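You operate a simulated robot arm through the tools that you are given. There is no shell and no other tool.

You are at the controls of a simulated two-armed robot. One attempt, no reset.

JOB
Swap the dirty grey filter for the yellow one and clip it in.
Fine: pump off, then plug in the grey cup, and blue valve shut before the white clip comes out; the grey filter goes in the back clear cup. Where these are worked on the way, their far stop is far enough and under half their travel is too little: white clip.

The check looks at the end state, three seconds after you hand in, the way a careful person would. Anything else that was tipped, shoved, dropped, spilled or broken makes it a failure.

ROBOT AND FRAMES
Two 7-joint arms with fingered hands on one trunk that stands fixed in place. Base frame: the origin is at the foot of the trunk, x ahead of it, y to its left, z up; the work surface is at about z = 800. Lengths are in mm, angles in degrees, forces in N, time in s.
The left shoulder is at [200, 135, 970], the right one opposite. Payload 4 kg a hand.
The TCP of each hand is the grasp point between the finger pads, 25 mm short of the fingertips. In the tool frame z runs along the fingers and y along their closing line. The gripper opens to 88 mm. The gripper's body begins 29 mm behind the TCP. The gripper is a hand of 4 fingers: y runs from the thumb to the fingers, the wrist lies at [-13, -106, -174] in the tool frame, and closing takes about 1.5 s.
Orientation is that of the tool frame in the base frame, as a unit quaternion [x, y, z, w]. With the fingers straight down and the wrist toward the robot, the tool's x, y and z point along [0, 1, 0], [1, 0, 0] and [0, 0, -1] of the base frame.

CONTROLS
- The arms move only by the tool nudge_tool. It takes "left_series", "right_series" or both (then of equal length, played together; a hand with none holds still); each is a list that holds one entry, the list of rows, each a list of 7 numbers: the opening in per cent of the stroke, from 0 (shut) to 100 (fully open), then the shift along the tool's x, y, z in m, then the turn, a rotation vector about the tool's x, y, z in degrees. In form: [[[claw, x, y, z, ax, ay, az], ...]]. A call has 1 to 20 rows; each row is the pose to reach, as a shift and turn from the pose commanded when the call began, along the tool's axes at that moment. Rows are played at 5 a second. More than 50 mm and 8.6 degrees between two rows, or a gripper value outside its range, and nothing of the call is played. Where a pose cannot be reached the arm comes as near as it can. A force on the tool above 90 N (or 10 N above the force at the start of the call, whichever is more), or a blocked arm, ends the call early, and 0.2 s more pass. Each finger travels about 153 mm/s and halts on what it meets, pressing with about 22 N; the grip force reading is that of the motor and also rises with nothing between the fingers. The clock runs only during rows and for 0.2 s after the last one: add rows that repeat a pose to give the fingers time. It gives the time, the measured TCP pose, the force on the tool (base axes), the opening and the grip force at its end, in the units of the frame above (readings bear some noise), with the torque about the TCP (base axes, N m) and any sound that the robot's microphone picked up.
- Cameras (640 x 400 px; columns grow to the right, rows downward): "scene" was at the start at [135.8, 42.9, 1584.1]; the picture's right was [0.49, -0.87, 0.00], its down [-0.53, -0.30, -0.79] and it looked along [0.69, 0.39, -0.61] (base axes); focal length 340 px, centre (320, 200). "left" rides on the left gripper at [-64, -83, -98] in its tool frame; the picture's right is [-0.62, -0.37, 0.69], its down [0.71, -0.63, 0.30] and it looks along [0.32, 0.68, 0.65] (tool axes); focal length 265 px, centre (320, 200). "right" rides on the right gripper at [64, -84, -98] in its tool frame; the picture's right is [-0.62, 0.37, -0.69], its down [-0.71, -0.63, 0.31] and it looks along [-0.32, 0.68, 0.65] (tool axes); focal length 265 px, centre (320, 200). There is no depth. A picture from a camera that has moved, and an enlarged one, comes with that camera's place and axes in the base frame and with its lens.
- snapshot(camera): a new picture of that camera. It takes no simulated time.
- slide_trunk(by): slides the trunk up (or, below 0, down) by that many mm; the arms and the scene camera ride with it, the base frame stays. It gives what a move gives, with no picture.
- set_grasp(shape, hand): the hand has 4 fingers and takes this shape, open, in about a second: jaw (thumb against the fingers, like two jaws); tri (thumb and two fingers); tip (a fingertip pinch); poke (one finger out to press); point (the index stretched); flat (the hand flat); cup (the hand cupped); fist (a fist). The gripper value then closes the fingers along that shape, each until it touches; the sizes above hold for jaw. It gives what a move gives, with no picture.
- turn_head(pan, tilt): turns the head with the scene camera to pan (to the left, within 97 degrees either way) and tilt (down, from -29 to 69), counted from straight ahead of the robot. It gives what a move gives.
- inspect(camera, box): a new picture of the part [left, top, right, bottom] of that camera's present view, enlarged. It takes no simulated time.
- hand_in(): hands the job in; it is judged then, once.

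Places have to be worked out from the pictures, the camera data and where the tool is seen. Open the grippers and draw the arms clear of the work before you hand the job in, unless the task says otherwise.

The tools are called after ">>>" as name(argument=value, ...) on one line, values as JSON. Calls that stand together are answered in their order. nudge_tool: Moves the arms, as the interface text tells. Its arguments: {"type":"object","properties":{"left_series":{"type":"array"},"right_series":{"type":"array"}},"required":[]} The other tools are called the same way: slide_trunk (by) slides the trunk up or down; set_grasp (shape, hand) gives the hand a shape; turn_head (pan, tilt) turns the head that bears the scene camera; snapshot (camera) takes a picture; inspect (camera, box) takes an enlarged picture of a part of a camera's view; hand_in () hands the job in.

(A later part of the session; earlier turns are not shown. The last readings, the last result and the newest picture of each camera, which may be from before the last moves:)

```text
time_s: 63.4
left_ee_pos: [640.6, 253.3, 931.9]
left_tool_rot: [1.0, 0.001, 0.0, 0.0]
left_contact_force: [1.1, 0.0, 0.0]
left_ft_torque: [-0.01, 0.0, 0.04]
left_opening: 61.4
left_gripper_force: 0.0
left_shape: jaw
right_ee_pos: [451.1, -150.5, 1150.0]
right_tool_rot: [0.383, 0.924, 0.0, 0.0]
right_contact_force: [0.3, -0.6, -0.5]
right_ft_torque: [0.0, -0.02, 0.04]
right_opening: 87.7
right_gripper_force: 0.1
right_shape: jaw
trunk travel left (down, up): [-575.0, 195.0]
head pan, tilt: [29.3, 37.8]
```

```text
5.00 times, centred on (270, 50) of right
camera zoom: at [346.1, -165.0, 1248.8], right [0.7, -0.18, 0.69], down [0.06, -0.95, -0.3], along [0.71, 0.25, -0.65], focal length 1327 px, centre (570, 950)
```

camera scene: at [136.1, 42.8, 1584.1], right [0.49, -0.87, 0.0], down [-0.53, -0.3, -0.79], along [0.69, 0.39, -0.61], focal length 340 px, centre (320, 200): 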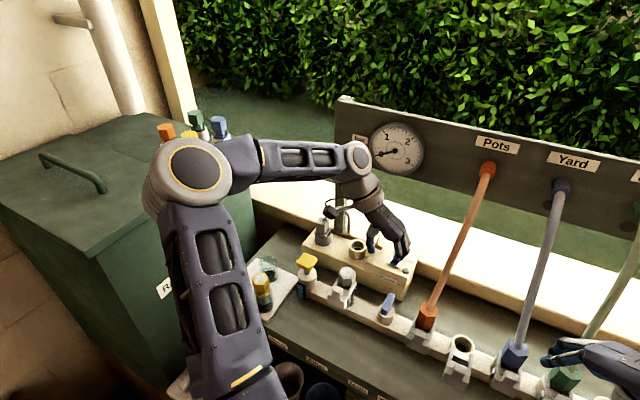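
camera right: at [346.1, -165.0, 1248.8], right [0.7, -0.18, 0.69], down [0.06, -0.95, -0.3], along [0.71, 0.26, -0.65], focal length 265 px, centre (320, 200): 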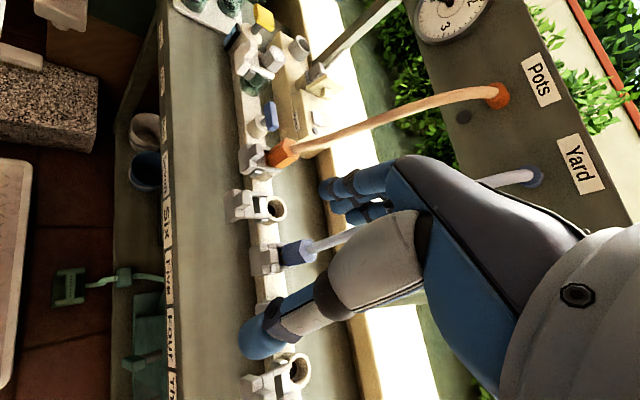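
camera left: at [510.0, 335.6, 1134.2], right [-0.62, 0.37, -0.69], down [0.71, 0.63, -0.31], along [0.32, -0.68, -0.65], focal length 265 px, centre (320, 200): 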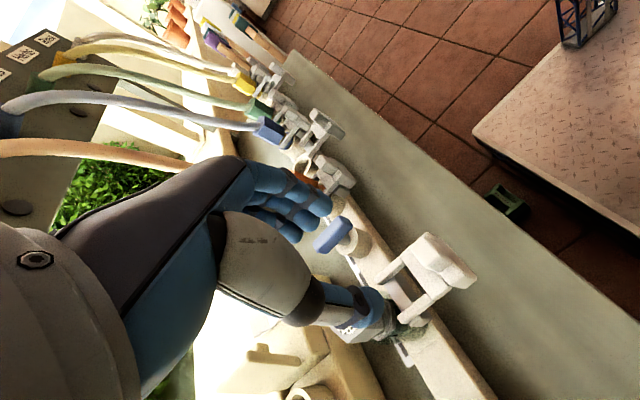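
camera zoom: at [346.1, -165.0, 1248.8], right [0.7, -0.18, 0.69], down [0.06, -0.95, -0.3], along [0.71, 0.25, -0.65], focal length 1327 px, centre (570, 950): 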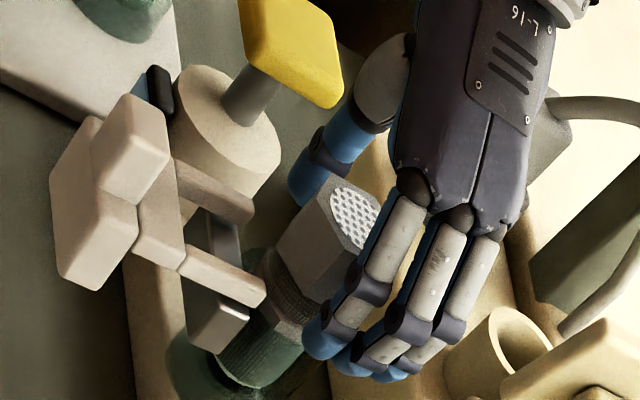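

The hex is ~2–3 mm nearer the robot than my TCP; I shift −2 mm and close on the flats.

>>> nudge_tool(left_series=[[[70, -0.002, 0, 0, 0, 0, 0], [50, -0.002, 0, 0, 0, 0, 0], [25, -0.002, 0, 0, 0, 0, 0], [0, -0.002, 0, 0, 0, 0, 0], [0, -0.002, 0, 0, 0, 0, 0], [0, -0.002, 0, 0, 0, 0, 0], [0, -0.002, 0, 0, 0, 0, 0]]])

>>> inspect(camera="left", box=[220, 150, 520, 350])

>>> inspect(camera="right", box=[225, 10, 315, 90])

```text
time_s: 65.0
left_ee_pos: [639.1, 253.3, 930.5]
left_tool_rot: [1.0, 0.0, 0.0, 0.001]
left_contact_force: [-0.4, -0.1, 0.0]
left_ft_torque: [0.02, -0.03, -0.01]
left_opening: 26.9
left_gripper_force: 21.5
left_shape: jaw
right_ee_pos: [449.6, -150.6, 1149.8]
right_tool_rot: [0.383, 0.924, 0.001, 0.001]
right_contact_force: [-0.1, 0.3, -0.4]
right_ft_torque: [0.04, -0.03, 0.01]
right_opening: 87.5
right_gripper_force: 0.0
right_shape: jaw
trunk travel left (down, up): [-575.0, 195.0]
head pan, tilt: [29.3, 37.8]
```

```text
2.00 times, centred on (370, 250) of left
camera zoom: at [574.9, 336.5, 1028.7], right [-0.62, 0.37, -0.69], down [0.71, 0.63, -0.3], along [0.32, -0.68, -0.65], focal length 531 px, centre (220, 100)
```

zoom: 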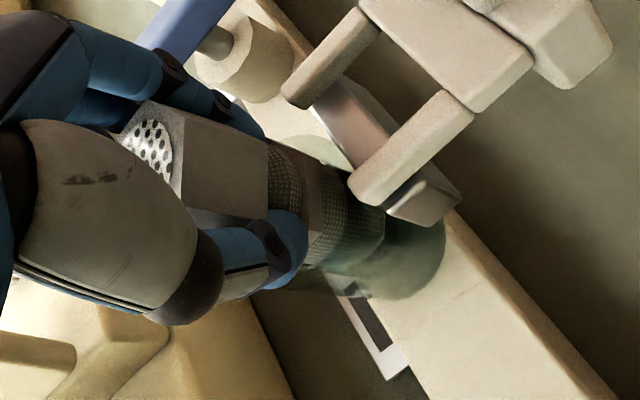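

```text
5.00 times, centred on (270, 50) of right
camera zoom: at [346.1, -165.0, 1248.8], right [0.7, -0.18, 0.69], down [0.06, -0.95, -0.3], along [0.71, 0.25, -0.65], focal length 1327 px, centre (570, 950)
```

zoom: 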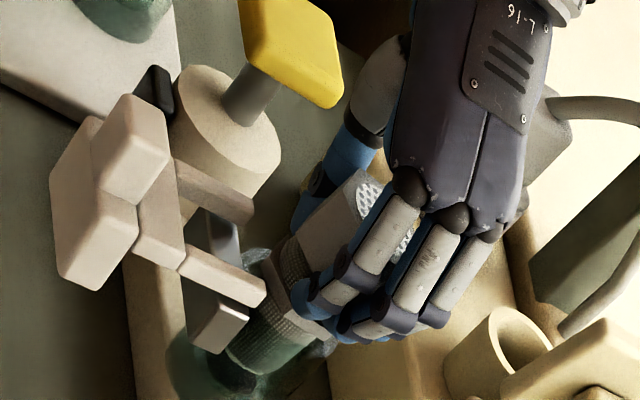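

The filter seems to have moved while gripping; I check with the scene view before lifting.

>>> inspect(camera="scene", box=[310, 230, 390, 310])

>>> inspect(camera="left", box=[270, 180, 430, 300])

>>> inspect(camera="right", box=[240, 30, 300, 90])

```text
5.00 times, centred on (350, 270) of scene
camera zoom: at [135.9, 42.9, 1584.1], right [0.49, -0.87, 0.0], down [-0.53, -0.3, -0.79], along [0.69, 0.39, -0.61], focal length 1698 px, centre (170, -150)
```

zoom: 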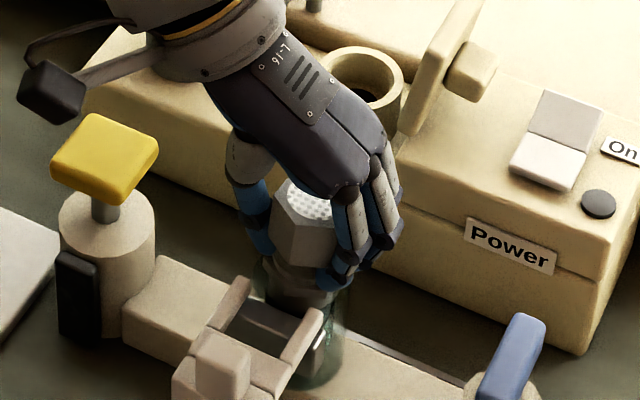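

```text
3.33 times, centred on (350, 240) of left
camera zoom: at [574.9, 336.5, 1028.7], right [-0.62, 0.37, -0.69], down [0.71, 0.63, -0.3], along [0.32, -0.68, -0.65], focal length 885 px, centre (220, 67)
```

zoom: 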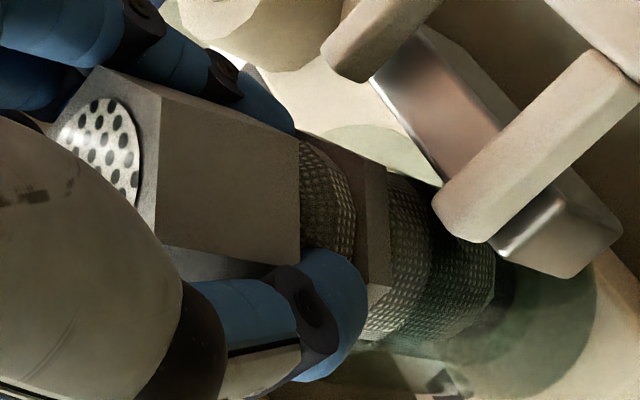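

```text
6.67 times, centred on (270, 60) of right
camera zoom: at [346.1, -165.0, 1248.8], right [0.7, -0.18, 0.69], down [0.06, -0.95, -0.3], along [0.71, 0.25, -0.65], focal length 1769 px, centre (653, 1133)
```

zoom: 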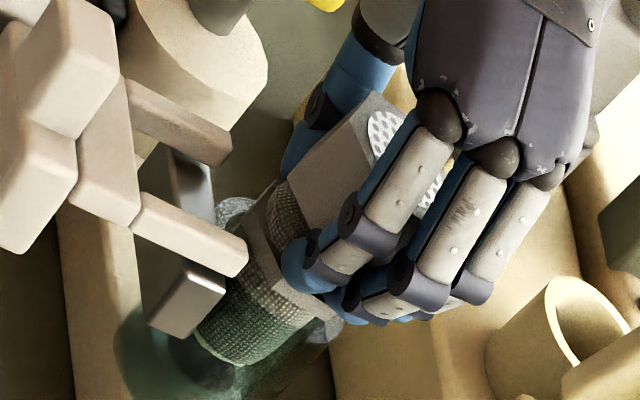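

The grip holds the hex head; it's upright. I lift straight up slowly.

>>> nudge_tool(left_series=[[[0, 0, 0, -0.005, 0, 0, 0], [0, 0, 0, -0.012, 0, 0, 0], [0, 0, 0, -0.02, 0, 0, 0], [0, 0, 0, -0.03, 0, 0, 0], [0, 0, 0, -0.042, 0, 0, 0], [0, 0, 0, -0.055, 0, 0, 0], [0, 0, 0, -0.07, 0, 0, 0], [0, 0, 0, -0.085, 0, 0, 0]]])

>>> inspect(camera="scene", box=[300, 200, 400, 310])

>>> inspect(camera="left", box=[220, 150, 520, 350])

>>> inspect(camera="right", box=[225, 0, 325, 90])

```text
time_s: 66.8
left_ee_pos: [638.8, 253.1, 1016.5]
left_tool_rot: [1.0, 0.0, 0.0, 0.001]
left_contact_force: [0.1, -0.2, -1.1]
left_ft_torque: [-0.02, 0.0, -0.03]
left_opening: 26.8
left_gripper_force: 22.1
left_shape: jaw
right_ee_pos: [450.1, -151.5, 1150.5]
right_tool_rot: [0.383, 0.924, 0.001, 0.0]
right_contact_force: [-0.4, 0.1, 1.1]
right_ft_torque: [0.03, 0.05, -0.02]
right_opening: 87.6
right_gripper_force: 0.1
right_shape: jaw
trunk travel left (down, up): [-575.0, 195.0]
head pan, tilt: [29.3, 37.8]
```

```text
3.64 times, centred on (350, 255) of scene
camera zoom: at [135.9, 43.0, 1584.1], right [0.49, -0.87, 0.0], down [-0.53, -0.3, -0.79], along [0.69, 0.39, -0.61], focal length 1235 px, centre (211, 0)
```

zoom: 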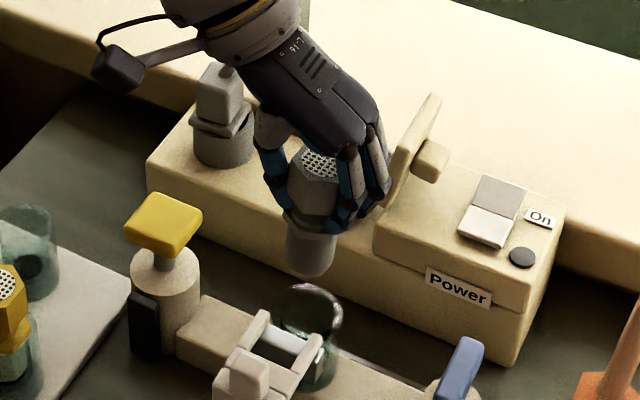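

```text
2.00 times, centred on (370, 250) of left
camera zoom: at [575.2, 337.0, 1114.0], right [-0.62, 0.37, -0.69], down [0.71, 0.63, -0.31], along [0.32, -0.68, -0.65], focal length 531 px, centre (220, 100)
```

zoom: 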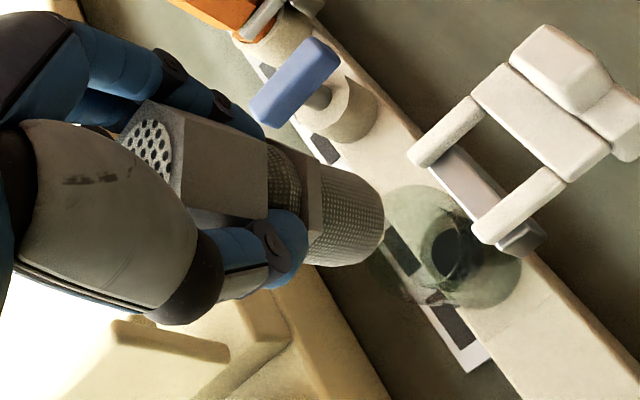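

```text
4.44 times, centred on (275, 45) of right
camera zoom: at [346.2, -164.9, 1248.8], right [0.7, -0.18, 0.69], down [0.06, -0.95, -0.3], along [0.71, 0.25, -0.65], focal length 1180 px, centre (520, 889)
```

zoom: 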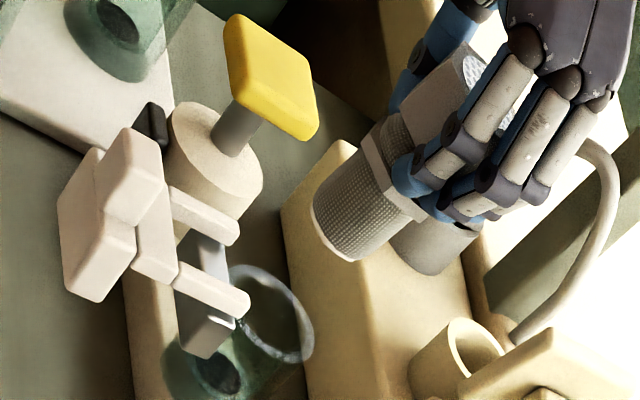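

The grey filter is out, upright in the grip. I take fresh close views of the tray and its empty back cup before carrying it over.

>>> inspect(camera="scene", box=[215, 240, 315, 320])

>>> inspect(camera="right", box=[165, 0, 265, 60])

>>> snapshot(camera="scene")

```text
5.00 times, centred on (265, 280) of scene
camera zoom: at [135.9, 43.0, 1584.1], right [0.49, -0.87, 0.0], down [-0.53, -0.3, -0.79], along [0.69, 0.39, -0.61], focal length 1698 px, centre (595, -200)
```

zoom: 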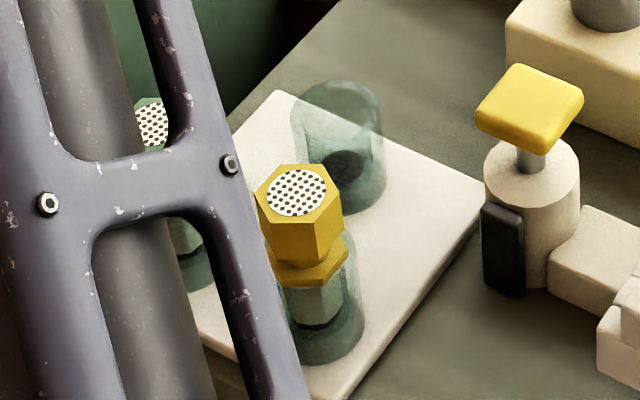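

```text
6.40 times, centred on (215, 30) of right
camera zoom: at [346.2, -164.9, 1248.8], right [0.7, -0.18, 0.69], down [0.06, -0.95, -0.3], along [0.71, 0.25, -0.65], focal length 1699 px, centre (992, 1288)
```

zoom: 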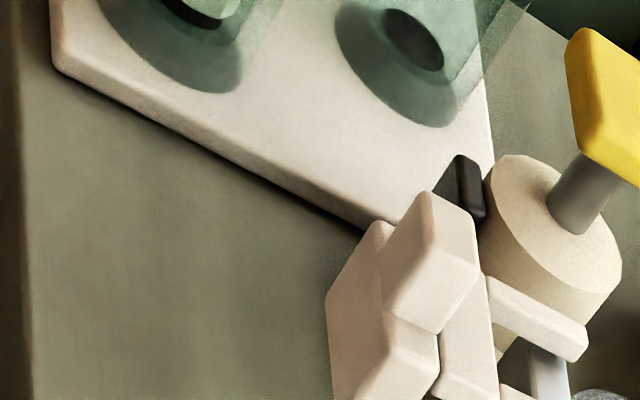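

```text
taken
camera scene: at [135.9, 43.0, 1584.1], right [0.49, -0.87, 0.0], down [-0.53, -0.3, -0.79], along [0.69, 0.39, -0.61], focal length 340 px, centre (320, 200)
```

scene: 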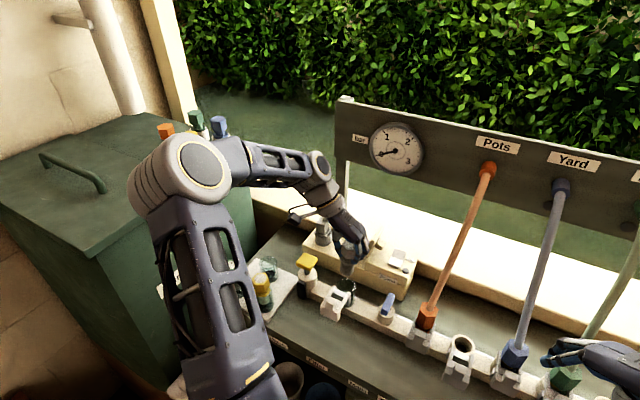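

The back cup's centre is near (617,477,bottom ≈830); tray filters' tops are at z≈927. I raise the filter and carry it over, turning the hand 49° back to keep the arm compact.

>>> nudge_tool(left_series=[[[0, 0, 0, -0.02, 0, 0, 0], [0, 0, -0.01, -0.035, 0, 0, -3], [0, -0.002, -0.035, -0.04, 0, 0, -8], [0, -0.005, -0.065, -0.04, 0, 0, -14], [0, -0.008, -0.095, -0.04, 0, 0, -20], [0, -0.011, -0.125, -0.04, 0, 0, -27], [0, -0.014, -0.155, -0.04, 0, 0, -34], [0, -0.017, -0.185, -0.04, 0, 0, -41], [0, -0.02, -0.21, -0.04, 0, 0, -47], [0, -0.022, -0.224, -0.04, 0, 0, -49], [0, -0.022, -0.224, -0.04, 0, 0, -49]]])

>>> snapshot(camera="left")

>>> snapshot(camera="scene")

```text
time_s: 69.2
left_ee_pos: [615.1, 478.2, 1056.2]
left_tool_rot: [0.91, 0.416, 0.0, 0.0]
left_contact_force: [-0.7, 0.2, -0.8]
left_ft_torque: [0.0, 0.03, 0.0]
left_opening: 27.0
left_gripper_force: 22.0
left_shape: jaw
right_ee_pos: [450.6, -149.8, 1149.3]
right_tool_rot: [0.382, 0.924, 0.001, 0.0]
right_contact_force: [-0.5, 0.3, 0.0]
right_ft_torque: [-0.01, 0.02, -0.01]
right_opening: 87.6
right_gripper_force: 0.1
right_shape: jaw
trunk travel left (down, up): [-575.0, 195.0]
head pan, tilt: [29.3, 37.8]
```

```text
taken
camera left: at [511.0, 484.1, 1154.1], right [-0.68, -0.23, -0.69], down [-0.01, 0.95, -0.3], along [0.73, -0.2, -0.65], focal length 265 px, centre (320, 200)
```

left: 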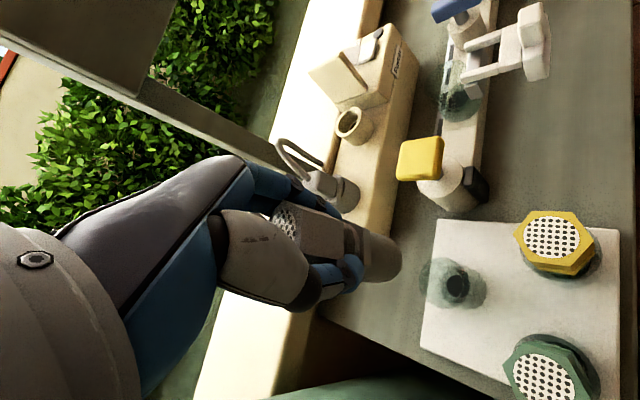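

```text
taken
camera scene: at [135.9, 42.9, 1584.1], right [0.49, -0.87, 0.0], down [-0.53, -0.3, -0.79], along [0.69, 0.39, -0.61], focal length 340 px, centre (320, 200)
```

scene: 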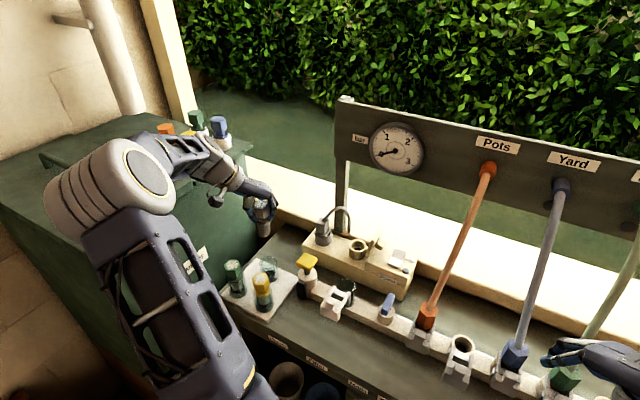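

Great view of the tray from the left camera. I zoom in to locate the empty cup, yellow and green filters.

>>> inspect(camera="left", box=[400, 190, 620, 390])

>>> inspect(camera="scene", box=[210, 190, 310, 320])

>>> inspect(camera="left", box=[260, 180, 460, 320])

```text
2.00 times, centred on (510, 290) of left
camera zoom: at [511.0, 484.1, 1154.1], right [-0.68, -0.23, -0.69], down [-0.01, 0.95, -0.3], along [0.73, -0.2, -0.65], focal length 531 px, centre (-60, 20)
```

zoom: 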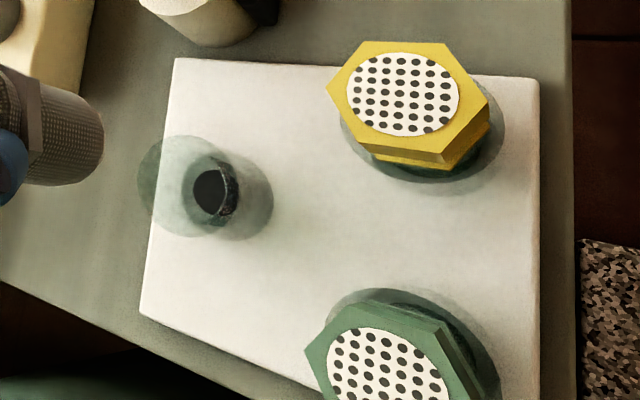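

```text
3.08 times, centred on (260, 255) of scene
camera zoom: at [135.9, 42.9, 1584.1], right [0.49, -0.87, 0.0], down [-0.53, -0.3, -0.79], along [0.69, 0.39, -0.61], focal length 1045 px, centre (505, 31)
```

zoom: 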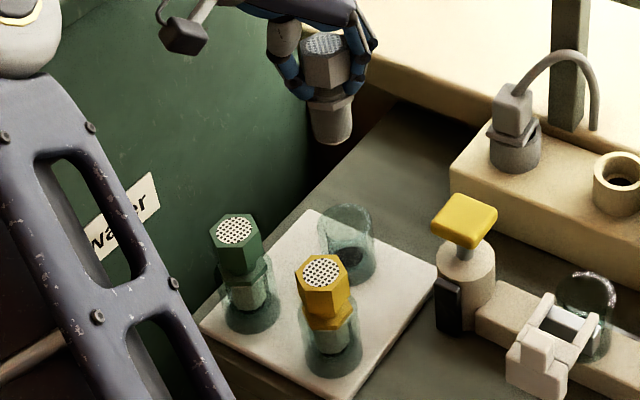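

```text
2.86 times, centred on (360, 250) of left
camera zoom: at [511.0, 484.1, 1154.1], right [-0.68, -0.23, -0.69], down [-0.01, 0.95, -0.3], along [0.73, -0.2, -0.65], focal length 758 px, centre (206, 57)
```

zoom: 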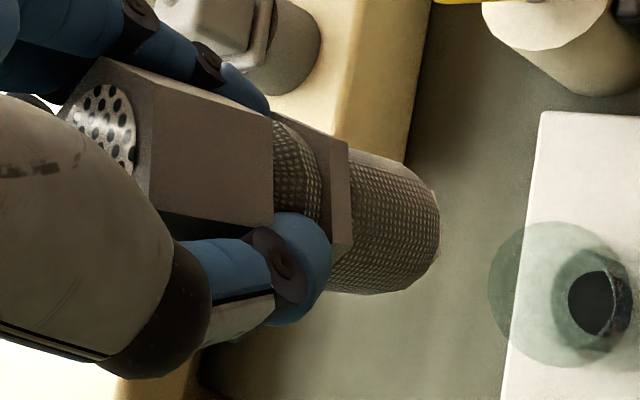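

Cup centre ≈ (617.5,479.5); yellow ≈ (535,437), green ≈ (534,519), tops at 927. The held filter's bottom is ~78 mm below TCP. I centre over the cup and lower to just above its rim.

>>> nudge_tool(left_series=[[[0, 0.0037, -0.0007, 0, 0, 0, 0], [0, 0.0037, -0.0007, 0.02, 0, 0, 0], [0, 0.0037, -0.0007, 0.04, 0, 0, 0], [0, 0.0037, -0.0007, 0.06, 0, 0, 0], [0, 0.0037, -0.0007, 0.07, 0, 0, 0], [0, 0.0037, -0.0007, 0.07, 0, 0, 0]]])

>>> inspect(camera="left", box=[260, 170, 500, 340])

>>> inspect(camera="scene", box=[225, 210, 305, 300])

```text
time_s: 70.6
left_ee_pos: [617.8, 481.9, 985.4]
left_tool_rot: [0.91, 0.414, 0.0, 0.0]
left_contact_force: [0.3, 0.1, -1.2]
left_ft_torque: [0.01, 0.02, 0.01]
left_opening: 26.7
left_gripper_force: 22.3
left_shape: jaw
right_ee_pos: [450.1, -150.2, 1149.6]
right_tool_rot: [0.383, 0.924, 0.001, 0.0]
right_contact_force: [-0.7, -0.1, 0.1]
right_ft_torque: [0.02, 0.0, -0.03]
right_opening: 87.8
right_gripper_force: 0.1
right_shape: jaw
trunk travel left (down, up): [-575.0, 195.0]
head pan, tilt: [29.3, 37.8]
```

```text
2.35 times, centred on (380, 255) of left
camera zoom: at [513.3, 488.4, 1083.2], right [-0.68, -0.23, -0.69], down [-0.01, 0.95, -0.3], along [0.73, -0.2, -0.65], focal length 624 px, centre (179, 71)
```

zoom: 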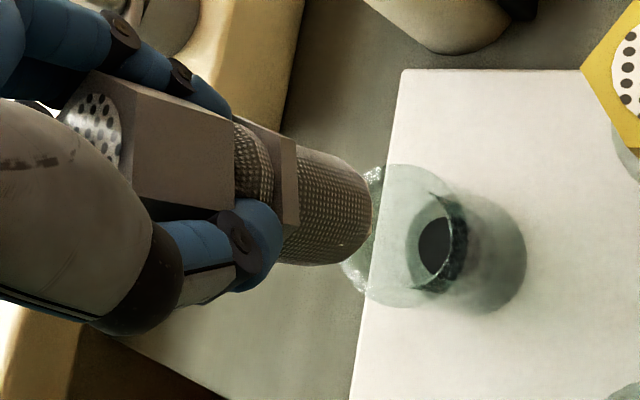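

```text
4.44 times, centred on (265, 255) of scene
camera zoom: at [135.8, 42.9, 1584.1], right [0.49, -0.87, 0.0], down [-0.53, -0.3, -0.79], along [0.69, 0.39, -0.61], focal length 1509 px, centre (564, -44)
```

zoom: 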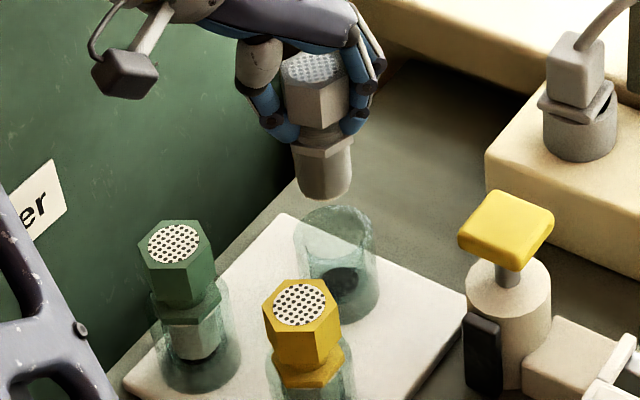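

Triangulating filter bottom (615.5,480) against the cup hole (623.5,481): I need to shift about +8 mm in x. I do that and recheck.

>>> nudge_tool(left_series=[[[0, 0.003, 0.0027, 0, 0, 0, 0], [0, 0.006, 0.0054, 0, 0, 0, 0], [0, 0.006, 0.0054, 0.008, 0, 0, 0], [0, 0.006, 0.0054, 0.008, 0, 0, 0]]])

>>> inspect(camera="left", box=[300, 170, 500, 320])

>>> inspect(camera="scene", box=[240, 220, 300, 290])

```text
time_s: 71.6
left_ee_pos: [625.7, 482.2, 978.2]
left_tool_rot: [0.91, 0.415, 0.0, 0.0]
left_contact_force: [-0.1, -0.2, -0.4]
left_ft_torque: [0.03, -0.01, 0.01]
left_opening: 26.9
left_gripper_force: 21.7
left_shape: jaw
right_ee_pos: [450.5, -150.1, 1150.4]
right_tool_rot: [0.382, 0.924, 0.0, 0.001]
right_contact_force: [-1.0, -0.8, -0.6]
right_ft_torque: [-0.02, 0.02, 0.02]
right_opening: 87.7
right_gripper_force: 0.0
right_shape: jaw
trunk travel left (down, up): [-575.0, 195.0]
head pan, tilt: [29.3, 37.8]
```

```text
2.67 times, centred on (400, 245) of left
camera zoom: at [521.5, 488.2, 1075.5], right [-0.68, -0.23, -0.69], down [-0.01, 0.95, -0.3], along [0.73, -0.2, -0.65], focal length 708 px, centre (107, 80)
```

zoom: 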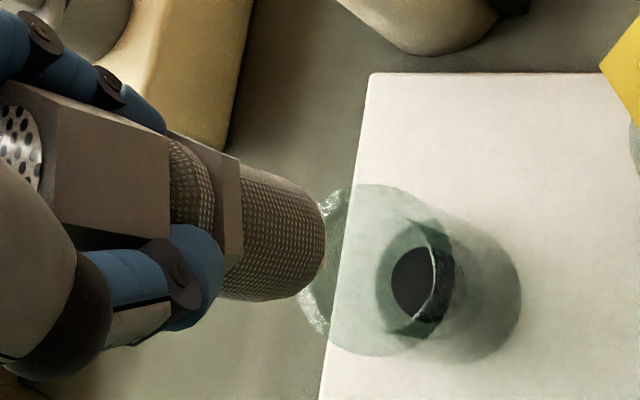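

```text
5.71 times, centred on (270, 255) of scene
camera zoom: at [135.9, 42.9, 1584.1], right [0.49, -0.87, 0.0], down [-0.53, -0.3, -0.79], along [0.69, 0.39, -0.61], focal length 1940 px, centre (606, -114)
```

zoom: 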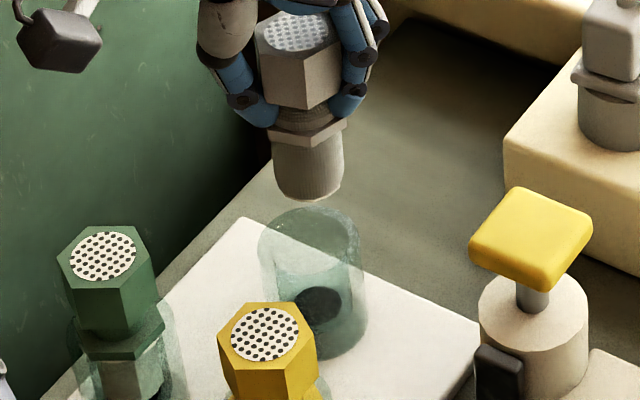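

Now nearly concentric; a final shift of ~2.5 mm in +y, then I lower 30 mm slowly into the cup mouth.

>>> nudge_tool(left_series=[[[0, 0.0022, -0.0013, 0, 0, 0, 0], [0, 0.0022, -0.0013, 0.006, 0, 0, 0], [0, 0.0022, -0.0013, 0.012, 0, 0, 0], [0, 0.0022, -0.0013, 0.018, 0, 0, 0], [0, 0.0022, -0.0013, 0.024, 0, 0, 0], [0, 0.0022, -0.0013, 0.03, 0, 0, 0], [0, 0.0022, -0.0013, 0.03, 0, 0, 0]]])

>>> inspect(camera="left", box=[300, 170, 500, 320])

>>> inspect(camera="scene", box=[240, 220, 300, 290])

```text
time_s: 73.2
left_ee_pos: [628.1, 483.7, 948.8]
left_tool_rot: [0.91, 0.415, 0.0, 0.0]
left_contact_force: [-1.2, 0.2, -1.1]
left_ft_torque: [-0.02, -0.01, -0.01]
left_opening: 26.7
left_gripper_force: 21.6
left_shape: jaw
right_ee_pos: [450.1, -151.0, 1149.6]
right_tool_rot: [0.383, 0.924, 0.001, 0.0]
right_contact_force: [-0.5, 0.3, 0.4]
right_ft_torque: [-0.02, 0.02, 0.02]
right_opening: 87.6
right_gripper_force: 0.1
right_shape: jaw
trunk travel left (down, up): [-575.0, 195.0]
head pan, tilt: [29.3, 37.8]
```

```text
2.67 times, centred on (400, 245) of left
camera zoom: at [522.8, 489.9, 1045.9], right [-0.68, -0.23, -0.69], down [-0.01, 0.95, -0.3], along [0.73, -0.2, -0.65], focal length 708 px, centre (107, 80)
```

zoom: 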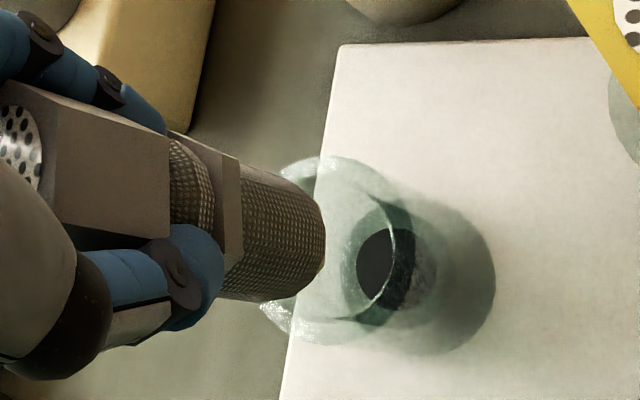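

```text
5.71 times, centred on (270, 255) of scene
camera zoom: at [135.9, 42.9, 1584.1], right [0.49, -0.87, 0.0], down [-0.53, -0.3, -0.79], along [0.69, 0.39, -0.61], focal length 1940 px, centre (606, -114)
```

zoom: 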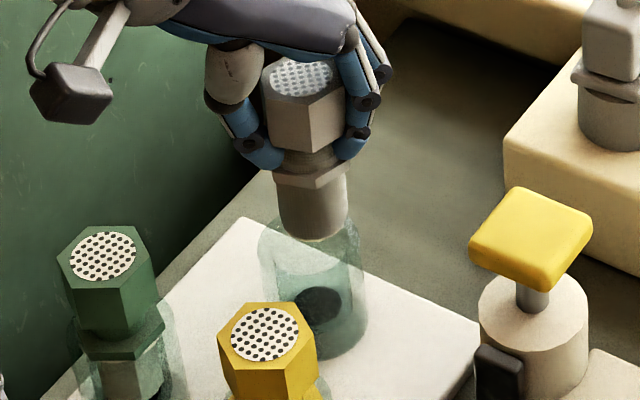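

The filter bottom is right around rim height and estimates differ by a few mm, so I zoom in tightly before going further.

>>> inspect(camera="left", box=[360, 200, 480, 310])

>>> inspect(camera="scene", box=[250, 235, 290, 285])

>>> inspect(camera="right", box=[180, 0, 260, 40])

```text
3.64 times, centred on (420, 255) of left
camera zoom: at [522.8, 489.9, 1045.9], right [-0.68, -0.23, -0.69], down [-0.01, 0.95, -0.3], along [0.73, -0.2, -0.65], focal length 965 px, centre (-44, 0)
```

zoom: 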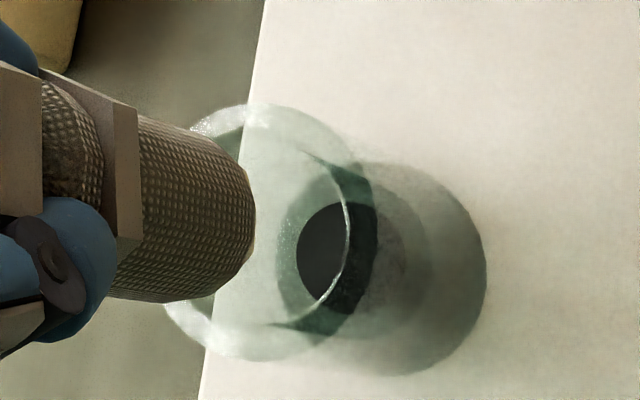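

```text
8.00 times, centred on (270, 260) of scene
camera zoom: at [135.9, 42.9, 1584.1], right [0.49, -0.87, 0.0], down [-0.53, -0.3, -0.79], along [0.69, 0.39, -0.61], focal length 2716 px, centre (720, -280)
```

zoom: 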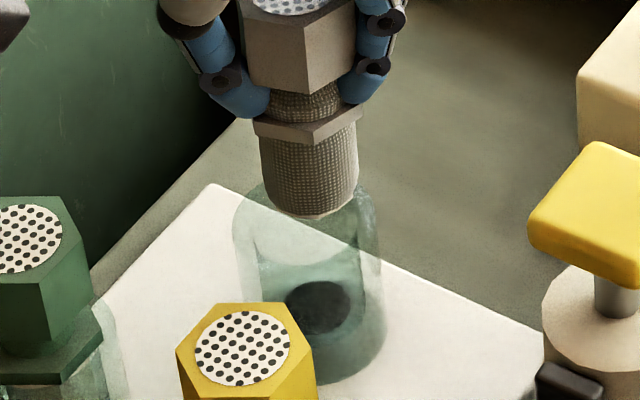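

```text
8.00 times, centred on (220, 20) of right
camera zoom: at [346.1, -165.0, 1248.8], right [0.7, -0.18, 0.69], down [0.06, -0.95, -0.3], along [0.71, 0.25, -0.65], focal length 2123 px, centre (1120, 1640)
```

zoom: 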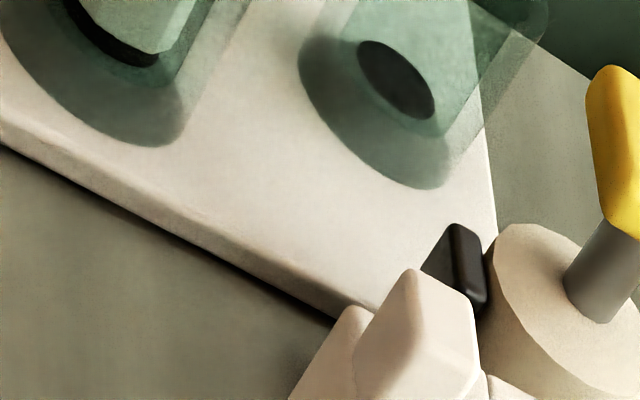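

Re-fitting with the rim ellipse in both views: cup axis ≈ (620,481), rim z≈869; the filter is at ≈ (629.5,483.5), bottom 882. My previous +8 mm was wrong — I shift back about (−9.5,−2) and recheck.

>>> nudge_tool(left_series=[[[0, -0.0039, -0.003, -0.002, 0, 0, 0], [0, -0.0077, -0.0059, -0.002, 0, 0, 0], [0, -0.0077, -0.0059, -0.002, 0, 0, 0]]])

>>> inspect(camera="left", box=[360, 200, 480, 310])

>>> inspect(camera="scene", box=[250, 235, 290, 285])

```text
time_s: 74.0
left_ee_pos: [617.9, 480.9, 949.8]
left_tool_rot: [0.91, 0.415, 0.0, 0.0]
left_contact_force: [-0.3, -0.3, -1.0]
left_ft_torque: [0.0, 0.0, -0.01]
left_opening: 26.9
left_gripper_force: 21.9
left_shape: jaw
right_ee_pos: [451.8, -151.1, 1148.9]
right_tool_rot: [0.383, 0.924, 0.001, 0.0]
right_contact_force: [0.0, 0.1, 0.9]
right_ft_torque: [-0.02, -0.01, -0.04]
right_opening: 87.7
right_gripper_force: 0.0
right_shape: jaw
trunk travel left (down, up): [-575.0, 195.0]
head pan, tilt: [29.3, 37.8]
```

```text
3.64 times, centred on (420, 255) of left
camera zoom: at [512.8, 488.0, 1048.2], right [-0.68, -0.23, -0.69], down [-0.01, 0.95, -0.3], along [0.73, -0.2, -0.65], focal length 965 px, centre (-44, 0)
```

zoom: 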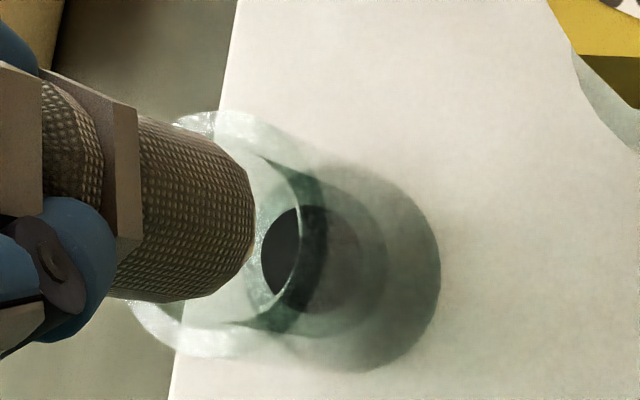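

```text
8.00 times, centred on (270, 260) of scene
camera zoom: at [135.9, 42.9, 1584.1], right [0.49, -0.87, 0.0], down [-0.53, -0.3, -0.79], along [0.69, 0.39, -0.61], focal length 2716 px, centre (720, -280)
```

zoom: 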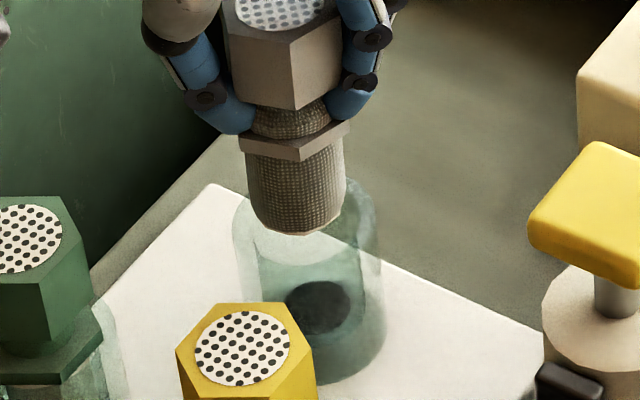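

Now centred within ~2 mm in both views. Small +2 mm x correction, then lower slowly into the cup.

>>> nudge_tool(left_series=[[[0, 0.0013, 0.0015, 0.002, 0, 0, 0], [0, 0.0013, 0.0015, 0.007, 0, 0, 0], [0, 0.0013, 0.0015, 0.012, 0, 0, 0], [0, 0.0013, 0.0015, 0.017, 0, 0, 0], [0, 0.0013, 0.0015, 0.022, 0, 0, 0], [0, 0.0013, 0.0015, 0.026, 0, 0, 0]]])

>>> inspect(camera="left", box=[340, 190, 480, 310])

>>> inspect(camera="scene", box=[250, 235, 290, 285])

```text
time_s: 75.4
left_ee_pos: [619.3, 480.6, 924.1]
left_tool_rot: [0.91, 0.415, 0.0, -0.001]
left_contact_force: [0.8, -0.1, -0.7]
left_ft_torque: [-0.02, 0.0, -0.02]
left_opening: 26.9
left_gripper_force: 22.1
left_shape: jaw
right_ee_pos: [449.5, -151.0, 1149.5]
right_tool_rot: [0.383, 0.924, 0.001, 0.0]
right_contact_force: [-1.1, 0.2, 0.0]
right_ft_torque: [0.02, 0.01, 0.0]
right_opening: 87.3
right_gripper_force: 0.1
right_shape: jaw
trunk travel left (down, up): [-575.0, 195.0]
head pan, tilt: [29.3, 37.8]
```

```text
3.33 times, centred on (410, 250) of left
camera zoom: at [515.1, 488.0, 1021.7], right [-0.68, -0.23, -0.69], down [-0.01, 0.95, -0.3], along [0.73, -0.2, -0.65], focal length 885 px, centre (20, 33)
```

zoom: 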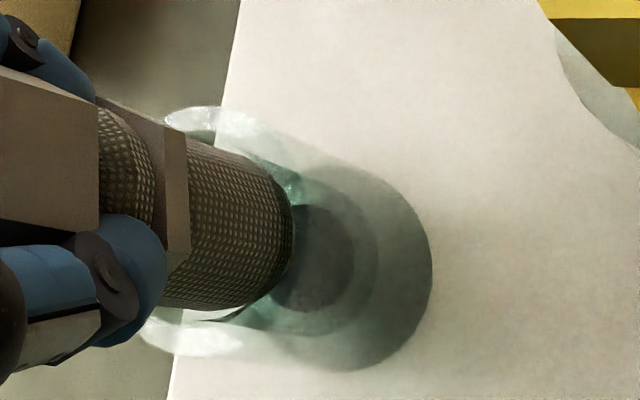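

```text
8.00 times, centred on (270, 260) of scene
camera zoom: at [135.8, 42.9, 1584.1], right [0.49, -0.87, 0.0], down [-0.53, -0.3, -0.79], along [0.69, 0.39, -0.61], focal length 2716 px, centre (720, -280)
```

zoom: 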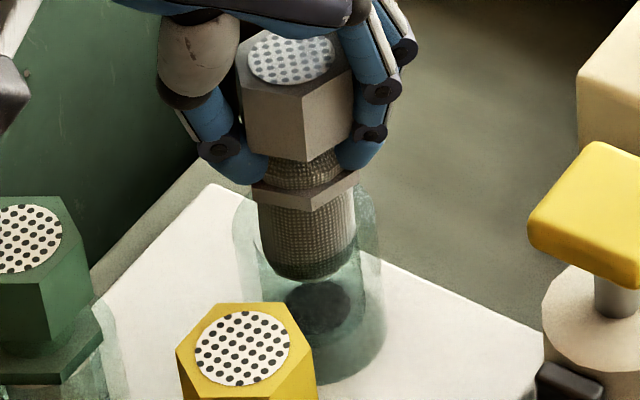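

The body is entering the cup without contact force. I continue lowering gently until it seats.

>>> nudge_tool(left_series=[[[0, 0, 0, 0.004, 0, 0, 0], [0, 0, 0, 0.008, 0, 0, 0], [0, 0, 0, 0.011, 0, 0, 0], [0, 0, 0, 0.014, 0, 0, 0], [0, 0, 0, 0.014, 0, 0, 0]]])

>>> inspect(camera="left", box=[340, 190, 480, 310])

>>> inspect(camera="scene", box=[250, 235, 290, 285])

```text
time_s: 76.6
left_ee_pos: [619.7, 482.2, 910.2]
left_tool_rot: [0.91, 0.415, 0.0, 0.0]
left_contact_force: [0.8, 0.7, 0.2]
left_ft_torque: [0.0, 0.01, 0.03]
left_opening: 26.7
left_gripper_force: 22.1
left_shape: jaw
right_ee_pos: [450.5, -150.8, 1149.6]
right_tool_rot: [0.383, 0.924, 0.0, 0.001]
right_contact_force: [-0.8, 0.4, 0.5]
right_ft_torque: [-0.03, -0.01, -0.01]
right_opening: 87.6
right_gripper_force: 0.1
right_shape: jaw
trunk travel left (down, up): [-575.0, 195.0]
head pan, tilt: [29.3, 37.8]
```

```text
3.33 times, centred on (410, 250) of left
camera zoom: at [514.8, 488.4, 1007.8], right [-0.68, -0.23, -0.69], down [-0.01, 0.95, -0.3], along [0.73, -0.2, -0.65], focal length 885 px, centre (20, 33)
```

zoom: 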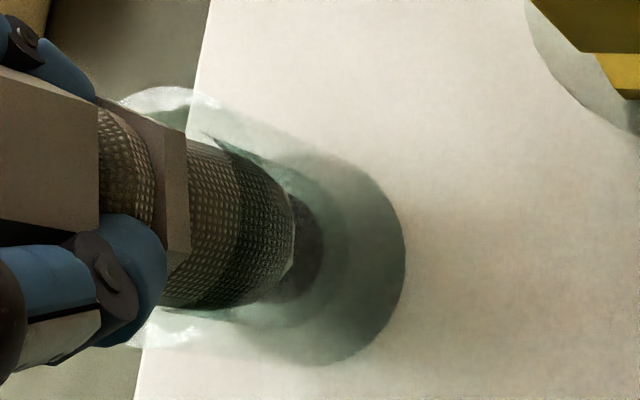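

```text
8.00 times, centred on (270, 260) of scene
camera zoom: at [135.9, 42.9, 1584.1], right [0.49, -0.87, 0.0], down [-0.53, -0.3, -0.79], along [0.69, 0.39, -0.61], focal length 2716 px, centre (720, -280)
```

zoom: 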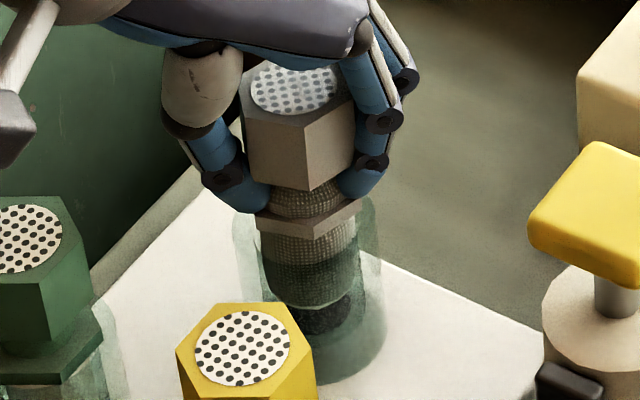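

Still free; the flange is a few mm above the rim. Continue lowering in small steps to contact.

>>> nudge_tool(left_series=[[[0, 0, 0, 0.003, 0, 0, 0], [0, 0, 0, 0.006, 0, 0, 0], [0, 0, 0, 0.008, 0, 0, 0], [0, 0, 0, 0.01, 0, 0, 0]]])

>>> inspect(camera="left", box=[340, 190, 480, 310])

>>> inspect(camera="scene", box=[250, 235, 290, 285])

```text
time_s: 77.6
left_ee_pos: [618.9, 480.7, 902.5]
left_tool_rot: [0.91, 0.415, 0.0, 0.001]
left_contact_force: [-8.5, -5.4, 14.6]
left_ft_torque: [-0.25, -0.12, -0.08]
left_opening: 27.5
left_gripper_force: 22.0
left_shape: jaw
right_ee_pos: [451.0, -150.4, 1150.5]
right_tool_rot: [0.383, 0.924, 0.001, 0.0]
right_contact_force: [0.1, -0.4, 0.9]
right_ft_torque: [-0.03, 0.02, -0.03]
right_opening: 87.7
right_gripper_force: 0.0
right_shape: jaw
trunk travel left (down, up): [-575.0, 195.0]
head pan, tilt: [29.3, 37.8]
```

```text
3.33 times, centred on (410, 250) of left
camera zoom: at [515.0, 488.2, 999.5], right [-0.68, -0.23, -0.69], down [-0.01, 0.95, -0.31], along [0.73, -0.2, -0.65], focal length 885 px, centre (20, 33)
```

zoom: 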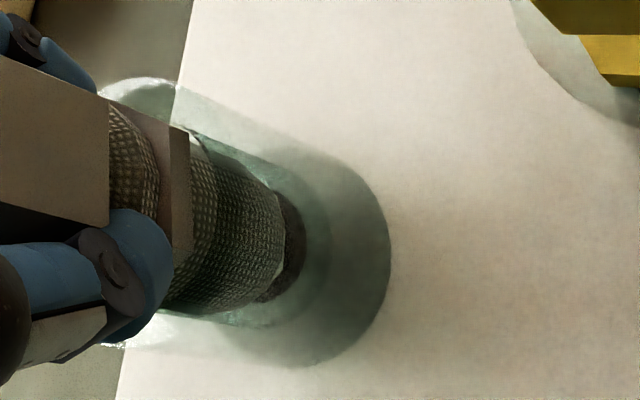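

```text
8.00 times, centred on (270, 260) of scene
camera zoom: at [135.2, 42.5, 1584.4], right [0.49, -0.87, 0.0], down [-0.53, -0.3, -0.79], along [0.69, 0.39, -0.61], focal length 2716 px, centre (720, -280)
```

zoom: 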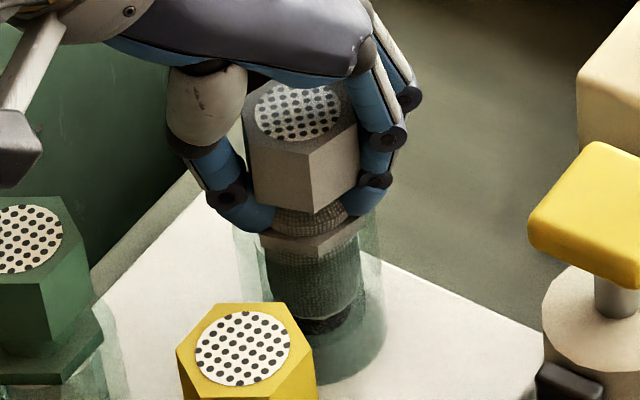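

Contact at 15 N with the hex top at ≈928, the same height as the seated yellow one. I open the fingers and check that it stands on its own before lifting away.

>>> nudge_tool(left_series=[[[10, 0, 0, -0.001, 0, 0, 0], [30, 0, 0, -0.001, 0, 0, 0], [50, 0, 0, -0.001, 0, 0, 0], [65, 0, 0, -0.001, 0, 0, 0], [65, 0, 0, -0.001, 0, 0, 0], [65, 0, 0, -0.001, 0, 0, 0]]])

>>> inspect(camera="left", box=[260, 170, 480, 330])

>>> inspect(camera="scene", box=[240, 220, 300, 290])

```text
time_s: 79.0
left_ee_pos: [618.7, 483.1, 901.0]
left_tool_rot: [0.91, 0.415, 0.0, 0.001]
left_contact_force: [-0.3, 0.4, 0.8]
left_ft_torque: [-0.01, 0.0, 0.0]
left_opening: 56.9
left_gripper_force: 0.0
left_shape: jaw
right_ee_pos: [450.0, -151.6, 1148.7]
right_tool_rot: [0.382, 0.924, 0.001, 0.0]
right_contact_force: [-0.6, -0.4, -0.5]
right_ft_torque: [0.01, -0.03, 0.01]
right_opening: 87.9
right_gripper_force: 0.0
right_shape: jaw
trunk travel left (down, up): [-575.0, 195.0]
head pan, tilt: [29.3, 37.8]
```

```text
2.50 times, centred on (370, 250) of left
camera zoom: at [514.7, 488.5, 998.6], right [-0.68, -0.23, -0.69], down [-0.01, 0.95, -0.3], along [0.73, -0.2, -0.65], focal length 664 px, centre (195, 75)
```

zoom: 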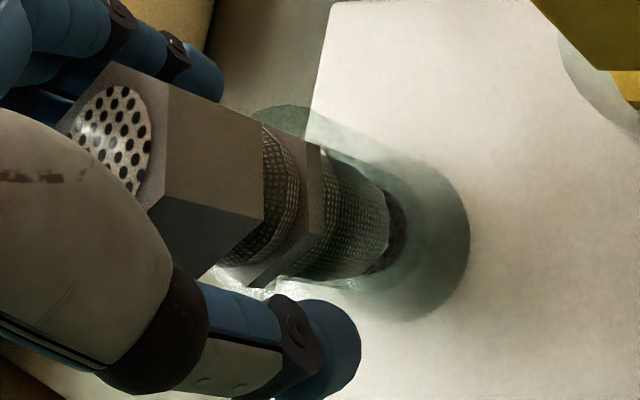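

```text
5.71 times, centred on (270, 255) of scene
camera zoom: at [135.9, 43.0, 1584.1], right [0.49, -0.87, 0.0], down [-0.53, -0.3, -0.79], along [0.69, 0.39, -0.61], focal length 1940 px, centre (606, -114)
```

zoom: 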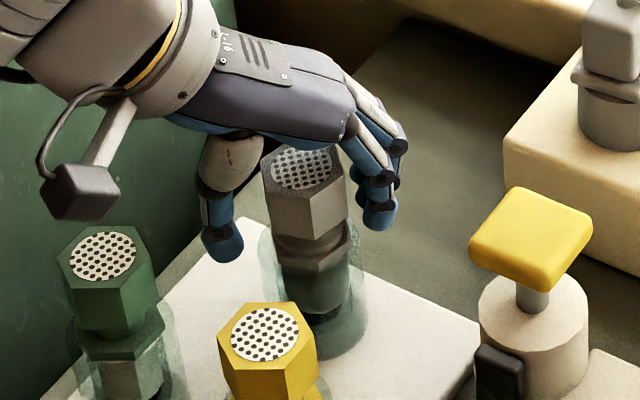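

The filter stands in the cup. I lift the hand straight up and away and compare its seating with the green and yellow ones.

>>> nudge_tool(left_series=[[[70, 0, 0, -0.02, 0, 0, 0], [70, 0, 0, -0.05, 0, 0, 0], [70, 0, 0, -0.08, 0, 0, 0], [70, 0, 0, -0.11, 0, 0, 0], [70, 0, 0, -0.135, 0, 0, 0], [70, 0, 0, -0.135, 0, 0, 0]]])

>>> inspect(camera="scene", box=[225, 240, 305, 320])

>>> snapshot(camera="left")

>>> inspect(camera="left", box=[380, 180, 640, 400])

```text
time_s: 80.4
left_ee_pos: [619.2, 482.1, 1037.0]
left_tool_rot: [0.91, 0.415, 0.0, 0.0]
left_contact_force: [-0.4, 0.5, -0.3]
left_ft_torque: [0.01, -0.02, -0.01]
left_opening: 61.3
left_gripper_force: 0.1
left_shape: jaw
right_ee_pos: [450.5, -151.1, 1150.3]
right_tool_rot: [0.382, 0.924, 0.0, 0.0]
right_contact_force: [-1.0, 0.4, 0.4]
right_ft_torque: [0.0, 0.0, 0.02]
right_opening: 87.9
right_gripper_force: 0.0
right_shape: jaw
trunk travel left (down, up): [-575.0, 195.0]
head pan, tilt: [29.3, 37.8]
```

```text
5.00 times, centred on (265, 280) of scene
camera zoom: at [135.9, 43.0, 1584.1], right [0.49, -0.87, 0.0], down [-0.53, -0.3, -0.79], along [0.69, 0.39, -0.61], focal length 1698 px, centre (595, -200)
```

zoom: 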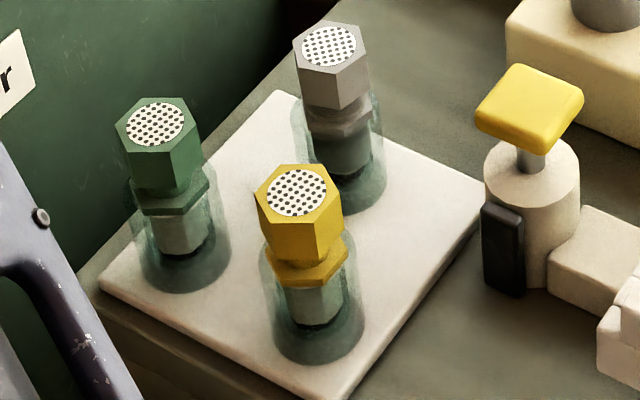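

```text
taken
camera left: at [514.7, 488.7, 1134.1], right [-0.68, -0.23, -0.69], down [-0.01, 0.95, -0.3], along [0.73, -0.2, -0.65], focal length 265 px, centre (320, 200)
```

left: 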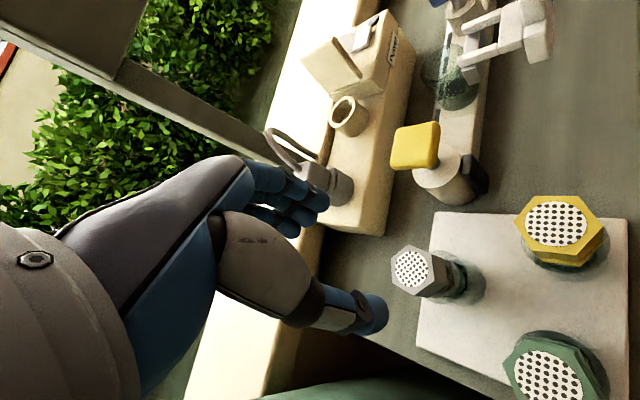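

```text
1.82 times, centred on (510, 290) of left
camera zoom: at [514.7, 488.7, 1134.1], right [-0.68, -0.23, -0.69], down [-0.01, 0.95, -0.3], along [0.73, -0.2, -0.65], focal length 483 px, centre (-26, 36)
```

zoom: 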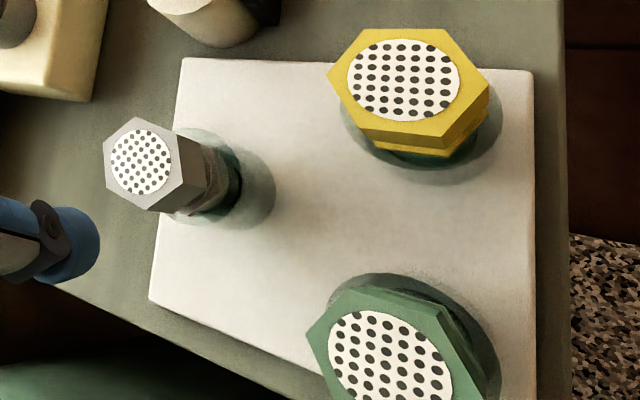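

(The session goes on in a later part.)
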